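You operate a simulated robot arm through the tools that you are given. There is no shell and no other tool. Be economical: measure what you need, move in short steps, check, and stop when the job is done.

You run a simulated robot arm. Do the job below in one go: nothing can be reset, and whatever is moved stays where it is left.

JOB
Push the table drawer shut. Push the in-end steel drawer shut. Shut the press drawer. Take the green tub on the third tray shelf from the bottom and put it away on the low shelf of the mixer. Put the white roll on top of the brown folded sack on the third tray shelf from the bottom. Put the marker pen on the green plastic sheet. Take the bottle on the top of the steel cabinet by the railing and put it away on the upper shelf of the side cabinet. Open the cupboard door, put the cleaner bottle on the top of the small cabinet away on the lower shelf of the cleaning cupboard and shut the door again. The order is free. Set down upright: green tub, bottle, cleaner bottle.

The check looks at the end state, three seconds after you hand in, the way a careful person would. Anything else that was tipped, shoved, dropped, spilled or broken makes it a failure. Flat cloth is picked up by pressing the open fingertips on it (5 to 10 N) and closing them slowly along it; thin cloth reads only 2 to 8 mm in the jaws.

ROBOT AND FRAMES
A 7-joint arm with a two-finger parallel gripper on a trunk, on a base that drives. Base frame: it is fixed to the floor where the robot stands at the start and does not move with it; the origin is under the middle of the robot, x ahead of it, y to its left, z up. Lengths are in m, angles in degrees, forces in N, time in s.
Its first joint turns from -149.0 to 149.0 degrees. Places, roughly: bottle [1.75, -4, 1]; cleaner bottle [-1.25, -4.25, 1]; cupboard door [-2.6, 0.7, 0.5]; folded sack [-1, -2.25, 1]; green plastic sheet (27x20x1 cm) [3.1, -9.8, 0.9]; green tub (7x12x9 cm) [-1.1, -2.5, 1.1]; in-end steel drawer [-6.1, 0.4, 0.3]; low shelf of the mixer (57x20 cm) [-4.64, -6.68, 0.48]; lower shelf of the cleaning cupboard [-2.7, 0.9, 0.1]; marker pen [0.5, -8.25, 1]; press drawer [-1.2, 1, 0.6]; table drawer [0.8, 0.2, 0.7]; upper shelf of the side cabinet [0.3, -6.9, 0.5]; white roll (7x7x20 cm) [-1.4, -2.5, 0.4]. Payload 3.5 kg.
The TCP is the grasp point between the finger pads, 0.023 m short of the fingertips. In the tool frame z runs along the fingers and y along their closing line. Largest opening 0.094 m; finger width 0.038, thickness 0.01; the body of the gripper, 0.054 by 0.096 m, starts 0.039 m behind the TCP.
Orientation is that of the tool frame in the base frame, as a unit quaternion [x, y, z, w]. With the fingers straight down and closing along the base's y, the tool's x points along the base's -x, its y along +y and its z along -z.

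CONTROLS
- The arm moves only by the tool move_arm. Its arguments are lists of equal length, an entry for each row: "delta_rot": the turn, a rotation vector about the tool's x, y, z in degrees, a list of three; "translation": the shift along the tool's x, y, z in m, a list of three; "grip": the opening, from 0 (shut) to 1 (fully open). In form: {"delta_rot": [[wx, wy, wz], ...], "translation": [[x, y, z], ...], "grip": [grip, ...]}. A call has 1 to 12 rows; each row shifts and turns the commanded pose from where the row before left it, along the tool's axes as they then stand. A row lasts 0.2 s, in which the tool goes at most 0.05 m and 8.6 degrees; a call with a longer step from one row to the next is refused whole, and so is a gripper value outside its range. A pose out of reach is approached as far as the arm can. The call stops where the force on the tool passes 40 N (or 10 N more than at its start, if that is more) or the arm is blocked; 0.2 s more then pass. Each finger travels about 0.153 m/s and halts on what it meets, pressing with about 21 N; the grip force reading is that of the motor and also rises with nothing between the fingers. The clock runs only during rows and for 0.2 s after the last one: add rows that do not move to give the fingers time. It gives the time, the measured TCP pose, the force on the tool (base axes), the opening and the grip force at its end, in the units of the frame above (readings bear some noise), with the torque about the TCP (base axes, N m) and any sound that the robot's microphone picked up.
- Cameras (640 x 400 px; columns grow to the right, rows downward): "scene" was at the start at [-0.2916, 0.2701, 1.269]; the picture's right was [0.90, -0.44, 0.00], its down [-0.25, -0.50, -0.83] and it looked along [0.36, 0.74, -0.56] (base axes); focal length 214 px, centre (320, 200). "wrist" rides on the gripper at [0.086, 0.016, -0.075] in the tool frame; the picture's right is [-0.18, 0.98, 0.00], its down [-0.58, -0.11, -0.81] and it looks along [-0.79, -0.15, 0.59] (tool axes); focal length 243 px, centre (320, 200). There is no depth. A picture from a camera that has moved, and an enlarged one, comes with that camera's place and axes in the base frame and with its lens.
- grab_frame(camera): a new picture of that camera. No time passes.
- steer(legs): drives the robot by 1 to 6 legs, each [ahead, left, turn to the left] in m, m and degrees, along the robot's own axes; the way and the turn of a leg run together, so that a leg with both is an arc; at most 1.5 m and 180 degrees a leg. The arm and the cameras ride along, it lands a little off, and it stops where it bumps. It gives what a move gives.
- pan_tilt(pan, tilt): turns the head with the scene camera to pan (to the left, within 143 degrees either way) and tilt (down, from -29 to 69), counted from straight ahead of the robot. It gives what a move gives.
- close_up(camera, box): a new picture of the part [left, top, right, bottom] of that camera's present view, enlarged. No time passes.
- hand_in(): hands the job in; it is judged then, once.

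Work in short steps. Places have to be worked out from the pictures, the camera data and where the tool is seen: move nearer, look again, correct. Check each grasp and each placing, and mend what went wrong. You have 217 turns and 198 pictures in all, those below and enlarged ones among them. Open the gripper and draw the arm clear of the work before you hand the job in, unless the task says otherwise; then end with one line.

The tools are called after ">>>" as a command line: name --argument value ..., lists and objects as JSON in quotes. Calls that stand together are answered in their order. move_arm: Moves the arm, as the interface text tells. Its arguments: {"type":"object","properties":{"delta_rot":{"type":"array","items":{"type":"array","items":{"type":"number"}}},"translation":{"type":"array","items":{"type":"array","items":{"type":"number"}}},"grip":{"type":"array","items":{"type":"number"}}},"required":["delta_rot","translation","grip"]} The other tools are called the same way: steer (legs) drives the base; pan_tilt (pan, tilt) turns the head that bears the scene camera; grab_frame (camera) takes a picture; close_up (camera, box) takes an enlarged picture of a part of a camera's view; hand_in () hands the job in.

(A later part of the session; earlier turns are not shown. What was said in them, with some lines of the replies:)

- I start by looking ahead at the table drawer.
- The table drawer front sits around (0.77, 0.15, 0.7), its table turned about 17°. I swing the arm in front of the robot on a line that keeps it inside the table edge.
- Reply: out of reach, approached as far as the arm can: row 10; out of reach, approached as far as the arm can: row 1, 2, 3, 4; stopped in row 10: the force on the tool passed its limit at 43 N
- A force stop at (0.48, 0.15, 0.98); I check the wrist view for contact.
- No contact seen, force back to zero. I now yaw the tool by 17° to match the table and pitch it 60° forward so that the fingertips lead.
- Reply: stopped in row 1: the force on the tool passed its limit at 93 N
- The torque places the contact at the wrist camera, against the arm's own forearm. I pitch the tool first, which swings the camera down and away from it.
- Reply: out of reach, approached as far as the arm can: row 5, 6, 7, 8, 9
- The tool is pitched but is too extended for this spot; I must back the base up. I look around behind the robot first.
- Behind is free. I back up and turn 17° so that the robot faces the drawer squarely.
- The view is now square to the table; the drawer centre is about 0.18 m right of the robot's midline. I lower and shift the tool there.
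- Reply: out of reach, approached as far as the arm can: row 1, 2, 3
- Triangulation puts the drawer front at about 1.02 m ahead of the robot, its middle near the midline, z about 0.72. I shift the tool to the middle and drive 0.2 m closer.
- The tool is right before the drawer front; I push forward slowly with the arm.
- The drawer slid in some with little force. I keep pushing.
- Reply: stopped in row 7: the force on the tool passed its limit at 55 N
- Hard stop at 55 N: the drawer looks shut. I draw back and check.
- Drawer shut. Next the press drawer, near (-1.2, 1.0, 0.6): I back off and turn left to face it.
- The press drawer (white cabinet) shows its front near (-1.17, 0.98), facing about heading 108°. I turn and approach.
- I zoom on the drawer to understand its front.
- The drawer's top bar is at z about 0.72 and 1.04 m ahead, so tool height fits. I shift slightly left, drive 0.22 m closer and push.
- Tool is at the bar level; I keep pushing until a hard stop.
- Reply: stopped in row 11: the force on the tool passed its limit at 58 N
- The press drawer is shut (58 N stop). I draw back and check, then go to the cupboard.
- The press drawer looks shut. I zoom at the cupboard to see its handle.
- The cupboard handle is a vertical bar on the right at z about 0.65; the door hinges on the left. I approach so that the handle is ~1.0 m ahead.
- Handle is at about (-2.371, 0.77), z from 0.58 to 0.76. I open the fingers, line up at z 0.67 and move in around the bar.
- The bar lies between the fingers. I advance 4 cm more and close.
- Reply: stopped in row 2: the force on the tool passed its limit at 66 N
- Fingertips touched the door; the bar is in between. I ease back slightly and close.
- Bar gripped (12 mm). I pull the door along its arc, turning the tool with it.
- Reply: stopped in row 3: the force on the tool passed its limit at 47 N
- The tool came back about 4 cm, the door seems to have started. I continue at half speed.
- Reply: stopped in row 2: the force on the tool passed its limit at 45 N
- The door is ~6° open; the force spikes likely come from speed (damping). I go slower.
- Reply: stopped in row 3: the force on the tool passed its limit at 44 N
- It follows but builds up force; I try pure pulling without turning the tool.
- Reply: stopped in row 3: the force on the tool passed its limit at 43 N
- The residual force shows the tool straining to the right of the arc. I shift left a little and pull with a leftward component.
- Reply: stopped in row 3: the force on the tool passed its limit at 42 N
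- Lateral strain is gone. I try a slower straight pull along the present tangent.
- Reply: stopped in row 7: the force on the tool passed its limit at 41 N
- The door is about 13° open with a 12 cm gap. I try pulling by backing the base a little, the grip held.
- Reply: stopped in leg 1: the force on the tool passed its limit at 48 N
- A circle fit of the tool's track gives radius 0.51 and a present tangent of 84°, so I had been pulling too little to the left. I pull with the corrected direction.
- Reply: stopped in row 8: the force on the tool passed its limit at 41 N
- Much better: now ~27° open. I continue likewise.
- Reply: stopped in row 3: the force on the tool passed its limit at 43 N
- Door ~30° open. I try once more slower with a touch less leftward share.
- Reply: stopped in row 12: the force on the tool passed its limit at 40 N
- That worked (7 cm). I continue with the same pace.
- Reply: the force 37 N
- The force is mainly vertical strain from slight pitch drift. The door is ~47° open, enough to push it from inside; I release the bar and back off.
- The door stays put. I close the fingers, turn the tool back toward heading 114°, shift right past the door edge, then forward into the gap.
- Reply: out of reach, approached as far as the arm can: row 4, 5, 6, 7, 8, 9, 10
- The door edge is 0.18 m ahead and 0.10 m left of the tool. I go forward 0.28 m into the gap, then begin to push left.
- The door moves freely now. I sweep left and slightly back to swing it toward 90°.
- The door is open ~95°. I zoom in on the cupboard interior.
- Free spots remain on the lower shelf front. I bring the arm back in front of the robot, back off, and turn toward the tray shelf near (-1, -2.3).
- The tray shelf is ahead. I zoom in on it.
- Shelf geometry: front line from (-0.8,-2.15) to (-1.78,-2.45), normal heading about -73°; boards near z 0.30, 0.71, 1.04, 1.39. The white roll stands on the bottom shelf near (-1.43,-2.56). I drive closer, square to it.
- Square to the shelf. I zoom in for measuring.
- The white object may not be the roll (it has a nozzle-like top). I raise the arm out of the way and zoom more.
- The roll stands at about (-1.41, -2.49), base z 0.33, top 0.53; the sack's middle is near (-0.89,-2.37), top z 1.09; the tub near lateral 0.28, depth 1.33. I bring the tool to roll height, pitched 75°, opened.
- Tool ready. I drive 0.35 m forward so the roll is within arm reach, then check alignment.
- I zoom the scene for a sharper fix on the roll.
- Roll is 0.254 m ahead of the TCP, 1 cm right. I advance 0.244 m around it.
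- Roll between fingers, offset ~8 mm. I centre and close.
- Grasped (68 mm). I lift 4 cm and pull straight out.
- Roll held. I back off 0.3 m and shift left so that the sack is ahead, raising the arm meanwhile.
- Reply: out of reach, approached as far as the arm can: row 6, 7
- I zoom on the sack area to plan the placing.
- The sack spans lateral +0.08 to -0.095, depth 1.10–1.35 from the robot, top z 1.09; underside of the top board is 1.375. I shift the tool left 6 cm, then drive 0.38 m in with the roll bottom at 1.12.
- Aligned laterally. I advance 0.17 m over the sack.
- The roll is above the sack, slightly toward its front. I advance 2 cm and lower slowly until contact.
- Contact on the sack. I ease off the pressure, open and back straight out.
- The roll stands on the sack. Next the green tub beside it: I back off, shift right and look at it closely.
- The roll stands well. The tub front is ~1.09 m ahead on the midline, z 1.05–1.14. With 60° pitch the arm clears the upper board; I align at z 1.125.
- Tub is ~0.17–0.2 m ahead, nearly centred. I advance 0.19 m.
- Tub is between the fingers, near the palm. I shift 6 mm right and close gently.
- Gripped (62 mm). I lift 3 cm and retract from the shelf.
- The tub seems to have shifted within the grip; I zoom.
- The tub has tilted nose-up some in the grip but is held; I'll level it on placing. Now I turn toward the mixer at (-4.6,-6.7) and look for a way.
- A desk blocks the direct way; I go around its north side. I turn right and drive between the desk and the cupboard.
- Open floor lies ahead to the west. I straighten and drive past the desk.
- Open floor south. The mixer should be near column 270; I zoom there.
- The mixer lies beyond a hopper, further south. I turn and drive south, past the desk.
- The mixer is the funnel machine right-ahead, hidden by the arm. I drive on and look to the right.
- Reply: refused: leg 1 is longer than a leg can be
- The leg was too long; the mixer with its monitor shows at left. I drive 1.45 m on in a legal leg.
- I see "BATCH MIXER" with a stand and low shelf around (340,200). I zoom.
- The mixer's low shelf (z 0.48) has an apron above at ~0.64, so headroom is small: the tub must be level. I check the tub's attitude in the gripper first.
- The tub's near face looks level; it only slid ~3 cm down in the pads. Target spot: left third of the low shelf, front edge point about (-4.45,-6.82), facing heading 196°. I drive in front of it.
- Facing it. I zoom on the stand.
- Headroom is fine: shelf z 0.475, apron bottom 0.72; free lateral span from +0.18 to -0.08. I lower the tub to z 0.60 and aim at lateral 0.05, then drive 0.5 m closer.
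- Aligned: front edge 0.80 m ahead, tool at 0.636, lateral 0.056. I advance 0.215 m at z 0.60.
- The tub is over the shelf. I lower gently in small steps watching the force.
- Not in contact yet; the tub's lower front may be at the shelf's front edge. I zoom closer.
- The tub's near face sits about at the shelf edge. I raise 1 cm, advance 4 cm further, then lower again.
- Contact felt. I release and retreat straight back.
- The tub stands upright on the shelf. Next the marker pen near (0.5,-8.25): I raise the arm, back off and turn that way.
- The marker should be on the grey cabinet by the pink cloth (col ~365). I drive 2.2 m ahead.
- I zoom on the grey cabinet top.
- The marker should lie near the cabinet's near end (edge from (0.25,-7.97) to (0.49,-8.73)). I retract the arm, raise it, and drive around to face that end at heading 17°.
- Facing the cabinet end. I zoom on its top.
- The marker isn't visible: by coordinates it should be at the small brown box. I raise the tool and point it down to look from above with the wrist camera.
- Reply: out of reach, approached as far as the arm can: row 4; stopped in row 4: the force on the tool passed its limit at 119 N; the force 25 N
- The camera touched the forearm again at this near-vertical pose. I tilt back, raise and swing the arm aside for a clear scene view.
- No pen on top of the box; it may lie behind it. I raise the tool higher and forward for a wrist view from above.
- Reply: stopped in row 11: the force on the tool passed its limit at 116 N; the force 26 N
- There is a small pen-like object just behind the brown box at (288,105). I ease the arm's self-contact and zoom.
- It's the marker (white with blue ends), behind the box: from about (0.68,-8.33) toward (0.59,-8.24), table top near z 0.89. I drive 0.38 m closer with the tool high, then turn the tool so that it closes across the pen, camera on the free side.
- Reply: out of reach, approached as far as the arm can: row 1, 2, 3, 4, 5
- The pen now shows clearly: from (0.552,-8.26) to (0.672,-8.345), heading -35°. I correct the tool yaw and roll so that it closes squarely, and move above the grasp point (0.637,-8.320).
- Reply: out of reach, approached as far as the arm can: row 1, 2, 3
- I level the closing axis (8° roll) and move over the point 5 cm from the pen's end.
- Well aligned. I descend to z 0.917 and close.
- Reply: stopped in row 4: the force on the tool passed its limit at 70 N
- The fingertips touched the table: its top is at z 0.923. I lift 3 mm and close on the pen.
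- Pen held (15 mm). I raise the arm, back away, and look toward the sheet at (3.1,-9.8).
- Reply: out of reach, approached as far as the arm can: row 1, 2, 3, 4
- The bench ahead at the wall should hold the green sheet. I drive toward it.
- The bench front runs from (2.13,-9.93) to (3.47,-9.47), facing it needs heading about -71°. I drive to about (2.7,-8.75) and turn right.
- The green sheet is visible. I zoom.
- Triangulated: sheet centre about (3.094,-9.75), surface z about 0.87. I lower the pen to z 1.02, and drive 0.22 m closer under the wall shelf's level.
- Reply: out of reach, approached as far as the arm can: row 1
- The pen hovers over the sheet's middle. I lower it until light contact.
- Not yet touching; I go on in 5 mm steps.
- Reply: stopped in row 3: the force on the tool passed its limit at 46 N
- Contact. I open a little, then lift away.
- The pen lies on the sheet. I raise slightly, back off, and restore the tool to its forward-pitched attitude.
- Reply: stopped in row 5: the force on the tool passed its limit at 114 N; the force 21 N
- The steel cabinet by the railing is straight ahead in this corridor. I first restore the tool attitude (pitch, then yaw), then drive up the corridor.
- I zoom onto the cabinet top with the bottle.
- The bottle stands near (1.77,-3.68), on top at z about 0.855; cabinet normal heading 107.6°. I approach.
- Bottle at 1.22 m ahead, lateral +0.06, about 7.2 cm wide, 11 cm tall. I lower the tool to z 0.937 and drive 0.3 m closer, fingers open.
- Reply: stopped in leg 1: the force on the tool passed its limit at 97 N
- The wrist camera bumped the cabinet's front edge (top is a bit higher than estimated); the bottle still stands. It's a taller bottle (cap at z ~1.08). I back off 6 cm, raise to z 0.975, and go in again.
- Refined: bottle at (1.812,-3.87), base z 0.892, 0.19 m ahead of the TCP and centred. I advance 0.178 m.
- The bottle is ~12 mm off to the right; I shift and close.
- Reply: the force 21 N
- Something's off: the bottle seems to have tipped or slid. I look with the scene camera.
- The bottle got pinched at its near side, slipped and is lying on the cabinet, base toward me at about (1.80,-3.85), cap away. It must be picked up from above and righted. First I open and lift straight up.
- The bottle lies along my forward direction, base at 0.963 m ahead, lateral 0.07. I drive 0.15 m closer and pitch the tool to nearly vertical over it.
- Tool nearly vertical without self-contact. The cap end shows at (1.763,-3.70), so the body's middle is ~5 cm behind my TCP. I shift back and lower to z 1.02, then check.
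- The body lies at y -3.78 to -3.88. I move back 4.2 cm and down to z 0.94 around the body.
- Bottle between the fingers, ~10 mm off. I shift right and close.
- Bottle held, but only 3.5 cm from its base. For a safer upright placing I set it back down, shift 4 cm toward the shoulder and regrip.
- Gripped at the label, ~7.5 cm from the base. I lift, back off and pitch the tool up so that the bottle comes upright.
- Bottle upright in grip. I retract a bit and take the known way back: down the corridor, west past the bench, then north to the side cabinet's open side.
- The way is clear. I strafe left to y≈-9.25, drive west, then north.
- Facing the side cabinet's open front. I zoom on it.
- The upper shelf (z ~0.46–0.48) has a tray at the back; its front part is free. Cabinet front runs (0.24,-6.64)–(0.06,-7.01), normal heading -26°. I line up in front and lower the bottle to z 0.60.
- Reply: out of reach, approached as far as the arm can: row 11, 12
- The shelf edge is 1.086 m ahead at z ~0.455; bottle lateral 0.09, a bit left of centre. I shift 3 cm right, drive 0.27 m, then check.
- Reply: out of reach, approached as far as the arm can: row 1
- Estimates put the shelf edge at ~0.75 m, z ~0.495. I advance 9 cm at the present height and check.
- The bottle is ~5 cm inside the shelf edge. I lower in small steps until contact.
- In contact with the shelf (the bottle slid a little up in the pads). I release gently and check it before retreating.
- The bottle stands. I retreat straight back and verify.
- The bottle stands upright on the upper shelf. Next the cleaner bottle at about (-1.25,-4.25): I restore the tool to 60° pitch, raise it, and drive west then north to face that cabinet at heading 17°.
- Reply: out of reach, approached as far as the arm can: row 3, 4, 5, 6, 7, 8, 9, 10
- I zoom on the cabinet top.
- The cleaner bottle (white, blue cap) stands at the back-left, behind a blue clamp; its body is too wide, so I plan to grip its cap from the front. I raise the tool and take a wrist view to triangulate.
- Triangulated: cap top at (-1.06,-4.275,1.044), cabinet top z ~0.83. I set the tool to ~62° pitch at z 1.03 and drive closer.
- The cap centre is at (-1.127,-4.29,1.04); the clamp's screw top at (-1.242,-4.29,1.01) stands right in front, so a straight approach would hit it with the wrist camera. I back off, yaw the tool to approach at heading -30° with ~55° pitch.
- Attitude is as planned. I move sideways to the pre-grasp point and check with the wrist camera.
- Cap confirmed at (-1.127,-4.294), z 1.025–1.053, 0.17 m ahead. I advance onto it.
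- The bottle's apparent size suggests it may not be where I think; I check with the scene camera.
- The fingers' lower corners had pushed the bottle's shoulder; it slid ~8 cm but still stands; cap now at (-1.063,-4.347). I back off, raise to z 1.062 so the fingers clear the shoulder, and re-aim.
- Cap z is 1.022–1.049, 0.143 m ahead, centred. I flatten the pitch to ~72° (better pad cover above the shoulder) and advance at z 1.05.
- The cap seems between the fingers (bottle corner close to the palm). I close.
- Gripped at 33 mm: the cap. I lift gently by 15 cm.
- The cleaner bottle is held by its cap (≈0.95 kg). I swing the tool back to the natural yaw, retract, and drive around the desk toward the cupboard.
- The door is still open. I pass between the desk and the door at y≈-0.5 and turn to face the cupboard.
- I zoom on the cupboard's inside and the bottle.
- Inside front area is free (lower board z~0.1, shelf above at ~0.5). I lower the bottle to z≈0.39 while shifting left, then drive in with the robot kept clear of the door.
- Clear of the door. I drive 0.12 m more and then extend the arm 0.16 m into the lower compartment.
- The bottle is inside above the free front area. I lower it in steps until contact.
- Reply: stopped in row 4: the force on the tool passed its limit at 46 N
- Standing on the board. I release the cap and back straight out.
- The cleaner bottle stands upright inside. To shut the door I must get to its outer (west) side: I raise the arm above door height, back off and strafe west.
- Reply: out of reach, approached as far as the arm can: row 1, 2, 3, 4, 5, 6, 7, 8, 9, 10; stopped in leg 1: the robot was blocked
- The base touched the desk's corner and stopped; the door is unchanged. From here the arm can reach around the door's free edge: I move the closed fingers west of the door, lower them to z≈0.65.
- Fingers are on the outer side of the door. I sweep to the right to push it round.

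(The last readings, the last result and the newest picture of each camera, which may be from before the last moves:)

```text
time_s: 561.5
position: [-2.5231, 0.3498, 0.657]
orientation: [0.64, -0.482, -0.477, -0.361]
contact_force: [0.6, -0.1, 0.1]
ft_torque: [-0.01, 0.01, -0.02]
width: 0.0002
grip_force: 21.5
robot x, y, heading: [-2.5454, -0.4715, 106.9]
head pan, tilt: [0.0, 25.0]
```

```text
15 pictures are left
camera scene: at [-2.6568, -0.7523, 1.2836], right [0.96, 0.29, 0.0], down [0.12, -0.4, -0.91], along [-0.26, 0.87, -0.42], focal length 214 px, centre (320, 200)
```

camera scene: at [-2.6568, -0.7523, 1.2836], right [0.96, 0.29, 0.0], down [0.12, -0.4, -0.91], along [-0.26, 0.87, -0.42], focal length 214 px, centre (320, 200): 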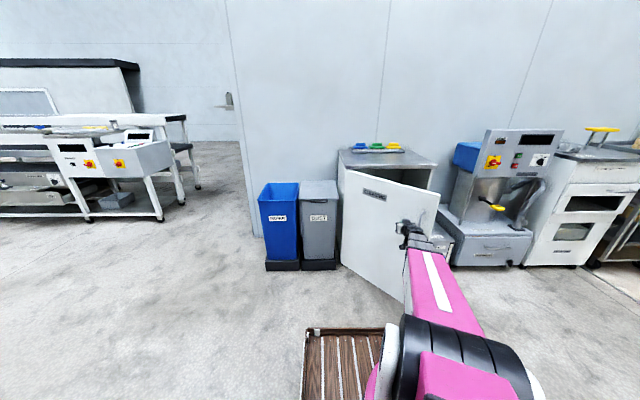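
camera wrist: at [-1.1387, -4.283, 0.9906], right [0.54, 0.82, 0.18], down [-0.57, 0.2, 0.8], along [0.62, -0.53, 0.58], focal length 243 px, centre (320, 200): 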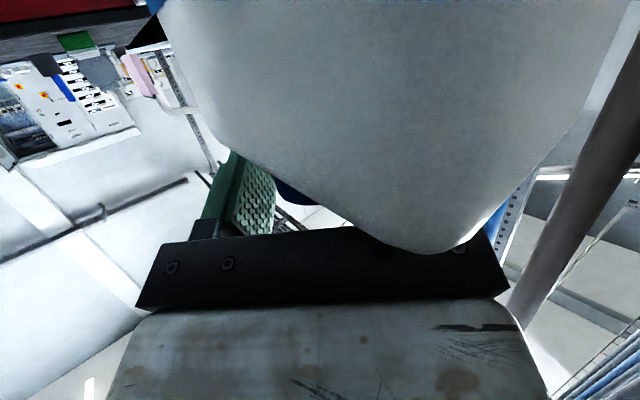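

Door about 45°. I continue pushing forward-right, then drive up and press it shut.

>>> move_arm --delta_rot '[[0, 0, 0], [0, 0, 0], [0, 0, 0], [0, 0, 0], [0, 0, 0], [0, 0, 0], [0, 0, 0], [0, 0, 0]]' --translation '[[-0.0055, -0.022, 0.0188], [-0.0055, -0.022, 0.0188], [-0.0055, -0.022, 0.0188], [-0.0055, -0.022, 0.0188], [-0.0055, -0.022, 0.0188], [-0.0055, -0.022, 0.0188], [-0.0055, -0.022, 0.0188], [-0.0055, -0.022, 0.0188]]' --grip '[0, 0, 0, 0, 0, 0, 0, 0]'

>>> move_arm --delta_rot '[[0, 0, 0], [0, 0, 0], [0, 0, 0], [0, 0, 0]]' --translation '[[0.011, 0, -0.0383], [0.011, 0, -0.0383], [0.011, 0, -0.0383], [0.011, 0, -0.0383]]' --grip '[0, 0, 0, 0]'

>>> steer --legs '[[0.2, -0.12, 0]]'

>>> grab_frame --camera "scene"

```text
time_s: 563.2
position: [-2.4192, 0.5272, 0.6543]
orientation: [0.645, -0.477, -0.479, -0.356]
contact_force: [-0.4, -0.6, -0.1]
ft_torque: [-0.02, -0.04, -0.02]
width: 0.0001
grip_force: 21.2
robot x, y, heading: [-2.5418, -0.4709, 107.0]
head pan, tilt: [0.0, 25.0]
stopped in row 8: the force on the tool passed its limit at 50 N (the readings are from after the stop); the commanded pose is now the measured one
```

```text
time_s: 564.2
position: [-2.3748, 0.3726, 0.6583]
orientation: [0.646, -0.476, -0.48, -0.356]
contact_force: [0.5, -0.5, 0.5]
ft_torque: [-0.02, 0.01, -0.03]
width: 0.0001
grip_force: 20.9
robot x, y, heading: [-2.5447, -0.4692, 107.0]
head pan, tilt: [0.0, 25.0]
```

```text
time_s: 565.9
position: [-2.3222, 0.6015, 0.6581]
orientation: [0.645, -0.475, -0.48, -0.356]
contact_force: [-0.5, -0.3, 0.5]
ft_torque: [0.0, 0.0, -0.01]
width: 0.0001
grip_force: 21.1
robot x, y, heading: [-2.4914, -0.2411, 107.2]
head pan, tilt: [0.0, 25.0]
```

```text
14 pictures are left
camera scene: at [-2.6032, -0.5249, 1.2836], right [0.96, 0.29, 0.0], down [0.12, -0.4, -0.91], along [-0.27, 0.87, -0.42], focal length 214 px, centre (320, 200)
```

scene: 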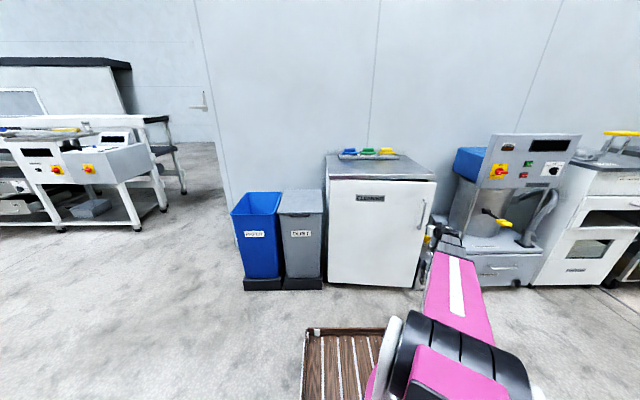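

The door looks nearly shut. I move 12 cm left of the handle side and press it forward until a hard stop.

>>> move_arm --delta_rot '[[0, 0, 0], [0, 0, 0], [0, 0, 0], [0, 0, 0], [0, 0, 0], [0, 0, 0], [0, 0, 0], [0, 0, 0], [0, 0, 0], [0, 0, 0], [0, 0, 0], [0, 0, 0]]' --translation '[[0, 0.04, 0], [0, 0.04, 0], [0, 0.04, 0], [-0.0055, 0, 0.0192], [-0.0055, 0, 0.0192], [-0.0055, 0, 0.0192], [-0.0055, 0, 0.0192], [-0.0055, 0, 0.0192], [-0.0055, 0, 0.0192], [-0.0055, 0, 0.0192], [-0.0055, 0, 0.0192], [-0.0055, 0, 0.0192]]' --grip '[0, 0, 0, 0, 0, 0, 0, 0, 0, 0, 0, 0]'

>>> close_up --camera "scene" --box '[310, 130, 470, 300]'

```text
time_s: 568.4
position: [-2.4819, 0.7111, 0.6549]
orientation: [0.646, -0.476, -0.479, -0.355]
contact_force: [0.8, -5.0, 0.6]
ft_torque: [0.11, 0.02, 0.02]
width: 0.0003
grip_force: 20.9
robot x, y, heading: [-2.4925, -0.2456, 107.1]
head pan, tilt: [0.0, 25.0]
stopped in row 12: the force on the tool passed its limit at 68 N (the readings are from after the stop); the commanded pose is now the measured one
```

```text
2.35 times, centred on (390, 215) of scene
camera zoom: at [-2.6032, -0.5254, 1.2836], right [0.96, 0.29, 0.0], down [0.12, -0.4, -0.91], along [-0.27, 0.87, -0.42], focal length 505 px, centre (155, 165)
```

zoom: 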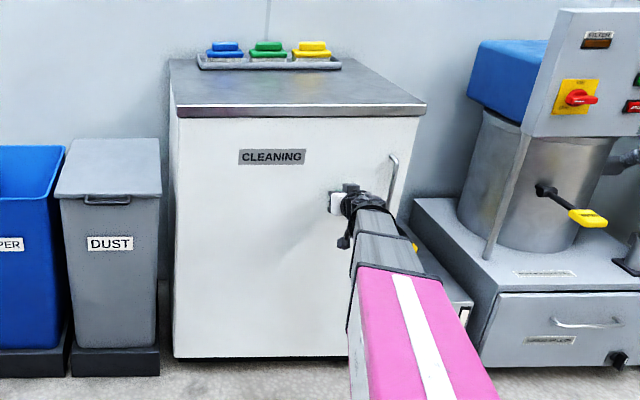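

The cupboard is shut. Last: the in-end steel drawer near (-6.1,0.4,0.3). I retract and drive west.

>>> move_arm --delta_rot '[[0, 0, 0], [0, 0, 0], [0, 0, 0], [0, 0, 0], [0, 0, 0], [0, 0, 0]]' --translation '[[0.011, 0, -0.0383], [0.011, 0, -0.0383], [0.011, 0, -0.0383], [0.011, 0, -0.0383], [0.011, 0, -0.0383], [0.011, 0, -0.0383]]' --grip '[0, 0, 0, 0, 0, 0]'

>>> steer --legs '[[-0.15, 0, 0], [0, 0, -12], [0.12, 1.45, 0], [0.06, 0.9, 0]]'

>>> pan_tilt --pan 50 --tilt 30

>>> grab_frame --camera "scene"

```text
time_s: 569.8
position: [-2.4109, 0.4821, 0.6576]
orientation: [0.645, -0.477, -0.478, -0.356]
contact_force: [-0.5, 0.5, 0.5]
ft_torque: [0.0, 0.03, -0.02]
width: 0.0
grip_force: 20.8
robot x, y, heading: [-2.4882, -0.2414, 107.2]
head pan, tilt: [0.0, 25.0]
```

```text
time_s: 583.3
position: [-4.6362, 0.2557, 0.6584]
orientation: [0.597, -0.537, -0.442, -0.4]
contact_force: [0.7, -0.1, 0.1]
ft_torque: [0.01, 0.0, -0.03]
width: 0.0
grip_force: 20.8
robot x, y, heading: [-4.8524, -0.441, 95.7]
head pan, tilt: [0.0, 25.0]
```

```text
time_s: 584.5
position: [-4.6364, 0.2551, 0.6586]
orientation: [0.597, -0.537, -0.442, -0.4]
contact_force: [-0.2, 0.1, 0.4]
ft_torque: [0.03, -0.01, -0.01]
width: 0.0003
grip_force: 21.4
robot x, y, heading: [-4.8568, -0.4402, 96.2]
head pan, tilt: [50.0, 30.0]
```

```text
12 pictures are left
camera scene: at [-5.0843, -0.7373, 1.2757], right [0.56, 0.83, 0.0], down [0.41, -0.28, -0.87], along [-0.72, 0.48, -0.5], focal length 214 px, centre (320, 200)
```

scene: 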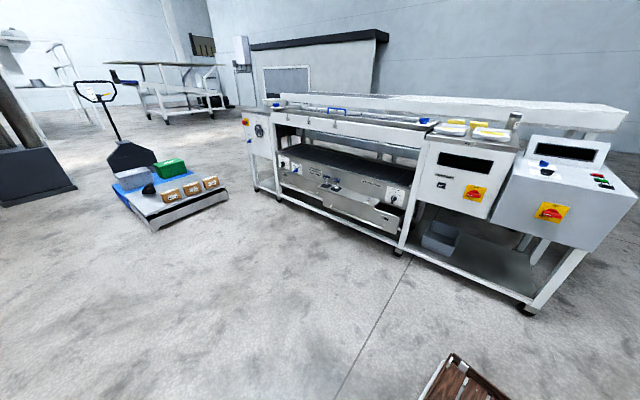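

I zoom on the machine's drawers.

>>> close_up --camera "scene" --box '[240, 100, 430, 260]'

```text
2.50 times, centred on (335, 180) of scene
camera zoom: at [-5.0843, -0.7373, 1.2757], right [0.56, 0.83, 0.0], down [0.41, -0.28, -0.87], along [-0.72, 0.48, -0.5], focal length 536 px, centre (282, 250)
```

zoom: 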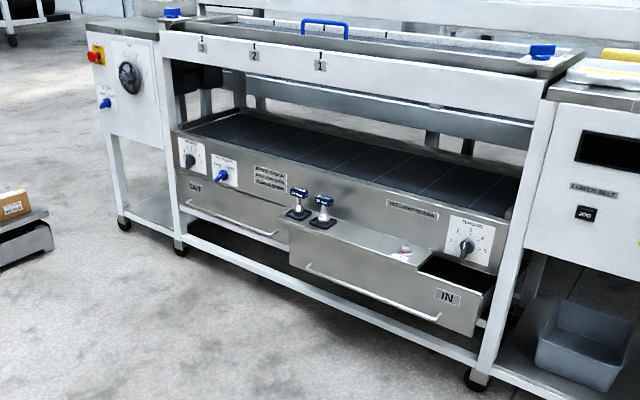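

The "IN" drawer stands open ~12 cm; its front centre is at (-6.1,0.31), z 0.27–0.43, machine normal heading 107.7°. I line up in front and bring the tool to z 0.385 on the midline.

>>> steer --legs '[[-0.12, 0.96, 0], [0, 0, 11.5]]'

>>> move_arm --delta_rot '[[0, 0, 0], [0, 0, 0], [0, 0, 0], [0, 0, 0], [0, 0, 0], [0, 0, 0], [0, 0, 0], [0, 0, 0]]' --translation '[[0.0322, 0.036, 0.0095], [0.0322, 0.036, 0.0095], [0.0322, 0.036, 0.0095], [0.0322, 0.036, 0.0095], [0.0322, 0.036, 0.0095], [0.0322, 0.036, 0.0095], [0.0322, 0.036, 0.0095], [0.0322, 0.036, 0.0095]]' --grip '[0, 0, 0, 0, 0, 0, 0, 0]'

>>> pan_tilt --pan 0 --tilt 35

>>> grab_frame --camera "scene"

```text
time_s: 590.3
position: [-5.743, 0.058, 0.6591]
orientation: [0.653, -0.468, -0.483, -0.348]
contact_force: [0.0, -0.2, 0.5]
ft_torque: [-0.02, -0.03, -0.03]
width: 0.0
grip_force: 20.6
robot x, y, heading: [-5.8039, -0.6667, 108.6]
head pan, tilt: [50.0, 30.0]
```

```text
time_s: 592.1
position: [-6.0138, -0.0338, 0.3868]
orientation: [0.652, -0.468, -0.483, -0.35]
contact_force: [0.2, 0.4, -0.2]
ft_torque: [0.02, -0.03, 0.0]
width: 0.0
grip_force: 20.3
robot x, y, heading: [-5.8037, -0.6688, 108.6]
head pan, tilt: [50.0, 30.0]
```

```text
time_s: 593.3
position: [-6.0148, -0.035, 0.3875]
orientation: [0.653, -0.467, -0.484, -0.348]
contact_force: [0.1, -0.2, 0.4]
ft_torque: [0.0, 0.01, -0.06]
width: 0.0
grip_force: 21.0
robot x, y, heading: [-5.8027, -0.67, 108.5]
head pan, tilt: [0.0, 35.0]
```

```text
10 pictures are left
camera scene: at [-5.9073, -0.9578, 1.2679], right [0.95, 0.32, 0.0], down [0.18, -0.54, -0.82], along [-0.26, 0.78, -0.57], focal length 214 px, centre (320, 200)
```

scene: 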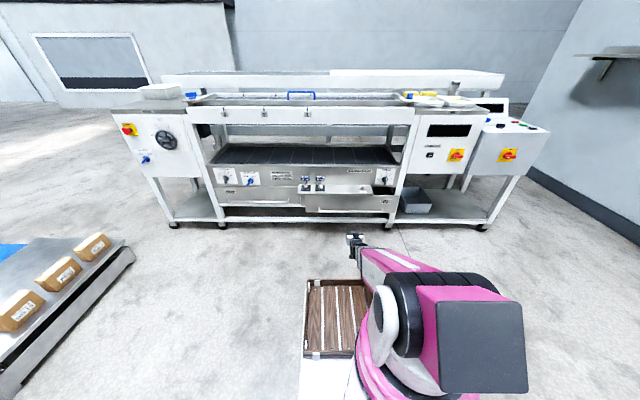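

Aligned with the drawer's middle, front ~0.96 m ahead. I drive 0.2 m and push.

>>> steer --legs '[[0.2, 0, 0]]'

>>> move_arm --delta_rot '[[0, 0, 0], [0, 0, 0], [0, 0, 0], [0, 0, 0], [0, 0, 0], [0, 0, 0], [0, 0, 0], [0, 0, 0], [0, 0, 0], [0, 0, 0], [0, 0, 0], [0, 0, 0]]' --translation '[[-0.0042, 0, 0.0144], [-0.0042, 0, 0.0144], [-0.0042, 0, 0.0144], [-0.0042, 0, 0.0144], [-0.0042, 0, 0.0144], [-0.0042, 0, 0.0144], [-0.0042, 0, 0.0144], [-0.0042, 0, 0.0144], [-0.0042, 0, 0.0144], [-0.0042, 0, 0.0144], [-0.0042, 0, 0.0144], [-0.0042, 0, 0.0144]]' --grip '[0, 0, 0, 0, 0, 0, 0, 0, 0, 0, 0, 0]'

>>> close_up --camera "scene" --box '[270, 140, 430, 280]'

```text
time_s: 594.9
position: [-6.0784, 0.1512, 0.3879]
orientation: [0.653, -0.467, -0.484, -0.349]
contact_force: [-0.7, 0.6, -0.1]
ft_torque: [0.01, 0.0, -0.02]
width: 0.0
grip_force: 21.0
robot x, y, heading: [-5.8685, -0.4824, 109.0]
head pan, tilt: [0.0, 35.0]
```

```text
time_s: 597.3
position: [-6.1286, 0.3027, 0.3819]
orientation: [0.654, -0.469, -0.482, -0.347]
contact_force: [-0.1, 1.2, -3.9]
ft_torque: [0.1, 0.08, 0.03]
width: 0.0001
grip_force: 21.3
robot x, y, heading: [-5.8658, -0.4803, 108.7]
head pan, tilt: [0.0, 35.0]
stopped in row 11: the force on the tool passed its limit at 62 N (the readings are from after the stop); the commanded pose is now the measured one
```

```text
2.86 times, centred on (350, 210) of scene
camera zoom: at [-5.97, -0.771, 1.2679], right [0.95, 0.32, 0.0], down [0.18, -0.54, -0.82], along [-0.26, 0.78, -0.57], focal length 613 px, centre (234, 171)
```

zoom: 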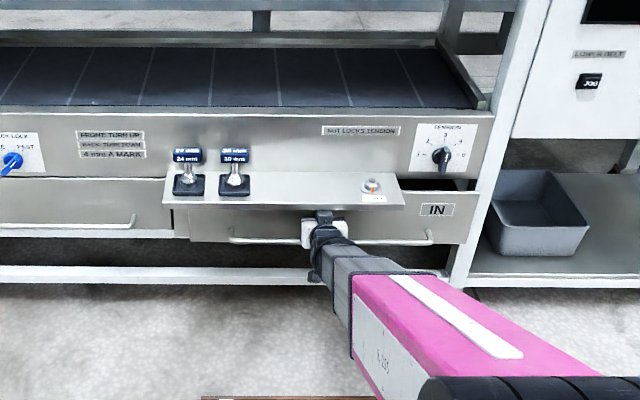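

The stop came from the gripper meeting the fixed ledge above the drawer; the drawer is still a few cm open. I back off, flatten the tool, lower to z ~0.30 and push at handle height.

>>> move_arm --delta_rot '[[0, 0, 0], [0, 0, 0], [0, -6, 0], [0, -6, 0], [0, 0, 0], [0, 0, 0]]' --translation '[[0.0125, 0, -0.043], [0.0125, 0, -0.043], [0, 0, 0], [0, 0, 0], [0.041, 0, 0.003], [0.041, 0, 0.003]]' --grip '[0, 0, 0, 0, 0, 0]'

>>> close_up --camera "scene" --box '[270, 140, 430, 280]'

```text
time_s: 598.7
position: [-6.1036, 0.2237, 0.3081]
orientation: [0.597, -0.428, -0.55, -0.396]
contact_force: [0.0, 0.5, -1.0]
ft_torque: [0.02, -0.01, -0.02]
width: 0.0
grip_force: 20.5
robot x, y, heading: [-5.8649, -0.4808, 108.8]
head pan, tilt: [0.0, 35.0]
```

```text
2.86 times, centred on (350, 210) of scene
camera zoom: at [-5.9713, -0.768, 1.2685], right [0.95, 0.32, 0.0], down [0.18, -0.55, -0.82], along [-0.26, 0.77, -0.58], focal length 613 px, centre (234, 171)
```

zoom: 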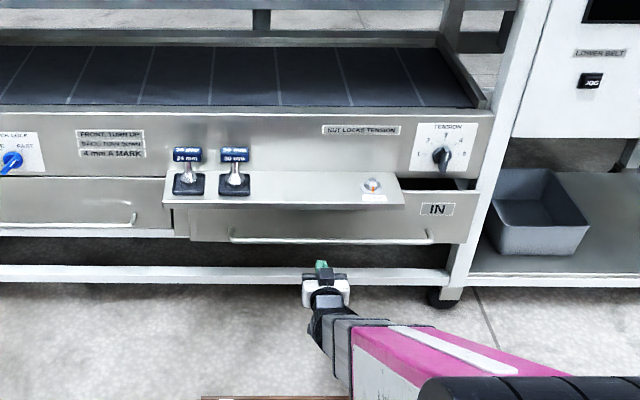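

Drawer front spans z ≈0.31–0.38 under the ledge. I raise to z 0.345 and push forward slowly.

>>> move_arm --delta_rot '[[0, 0, 0], [0, 0, 0], [0, 0, 0], [0, 0, 0], [0, 0, 0], [0, 0, 0], [0, 0, 0], [0, 0, 0], [0, 0, 0], [0, 0, 0], [0, 0, 0], [0, 0, 0]]' --translation '[[-0.036, 0, 0.003], [-0.0017, 0, 0.02], [-0.0017, 0, 0.02], [-0.0017, 0, 0.02], [-0.0013, 0, 0.015], [-0.0013, 0, 0.015], [-0.0013, 0, 0.015], [-0.0013, 0, 0.015], [-0.0013, 0, 0.015], [-0.0013, 0, 0.015], [-0.0013, 0, 0.015], [-0.0013, 0, 0.015]]' --grip '[0, 0, 0, 0, 0, 0, 0, 0, 0, 0, 0, 0]'

>>> close_up --camera "scene" --box '[270, 140, 430, 280]'

```text
time_s: 600.2
position: [-6.1315, 0.3085, 0.3369]
orientation: [0.6, -0.431, -0.546, -0.394]
contact_force: [0.6, -3.0, 1.8]
ft_torque: [-0.01, 0.0, 0.01]
width: 0.0001
grip_force: 20.9
robot x, y, heading: [-5.8659, -0.482, 108.7]
head pan, tilt: [0.0, 35.0]
stopped in row 7: the force on the tool passed its limit at 60 N (the readings are from after the stop); the commanded pose is now the measured one
```

```text
2.86 times, centred on (350, 210) of scene
camera zoom: at [-5.9699, -0.7715, 1.2678], right [0.95, 0.32, 0.0], down [0.18, -0.54, -0.82], along [-0.26, 0.78, -0.57], focal length 613 px, centre (234, 171)
```

zoom: 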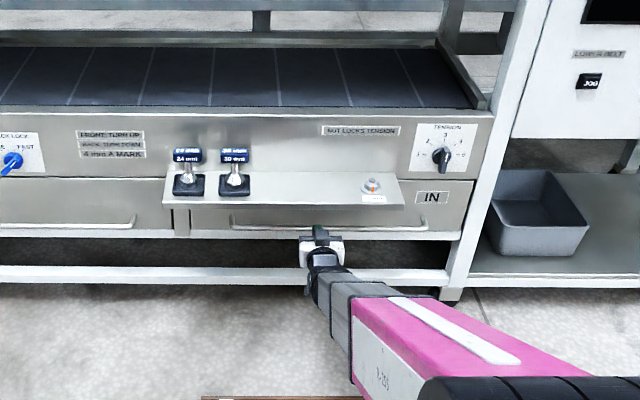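

The IN drawer is now flush (60 N stop, no gap). I draw the arm back and open the gripper, then take a last look.

>>> move_arm --delta_rot '[[0, 0, 0], [0, 0, 0], [0, 0, 0], [0, 0, 0], [0, 0, 0]]' --translation '[[0.0017, 0, -0.02], [0.0035, 0, -0.04], [0.0035, 0, -0.04], [0.0035, 0, -0.04], [0, 0, 0]]' --grip '[0, 0, 0, 1, 1]'

>>> steer --legs '[[-0.4, 0, 0]]'

>>> close_up --camera "scene" --box '[240, 120, 460, 260]'

```text
time_s: 601.4
position: [-6.0904, 0.1849, 0.3454]
orientation: [0.598, -0.43, -0.548, -0.396]
contact_force: [0.1, 0.2, 0.0]
ft_torque: [0.01, -0.01, 0.02]
width: 0.094
grip_force: 0.1
robot x, y, heading: [-5.862, -0.4835, 108.9]
head pan, tilt: [0.0, 35.0]
```

```text
time_s: 603.9
position: [-5.9597, -0.1975, 0.3401]
orientation: [0.601, -0.431, -0.546, -0.394]
contact_force: [0.5, 0.2, -0.3]
ft_torque: [-0.04, -0.02, -0.03]
width: 0.0939
grip_force: 0.1
robot x, y, heading: [-5.7392, -0.8602, 108.4]
head pan, tilt: [0.0, 35.0]
```

```text
2.86 times, centred on (350, 190) of scene
camera zoom: at [-5.8449, -1.1434, 1.2694], right [0.95, 0.32, 0.0], down [0.18, -0.55, -0.82], along [-0.26, 0.77, -0.58], focal length 613 px, centre (234, 229)
```

zoom: 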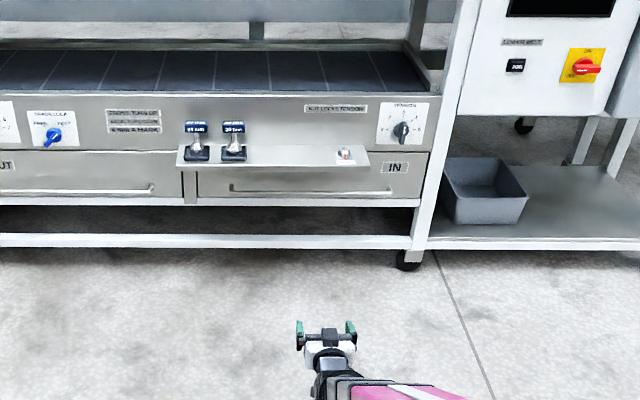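

Both drawers of the machine are flush, nothing on the ledge has moved, the gripper is open and the arm is clear. All jobs are done, so I hand in.

>>> hand_in

```text
The job is handed in.
```

All eight jobs were done and handed in, but three things went wrong on the way. The bottle from the steel cabinet tipped over and was stood up again. The cleaner bottle slid about 8 cm on its cabinet before I gripped it. The base bumped the desk corner once without visible harm.
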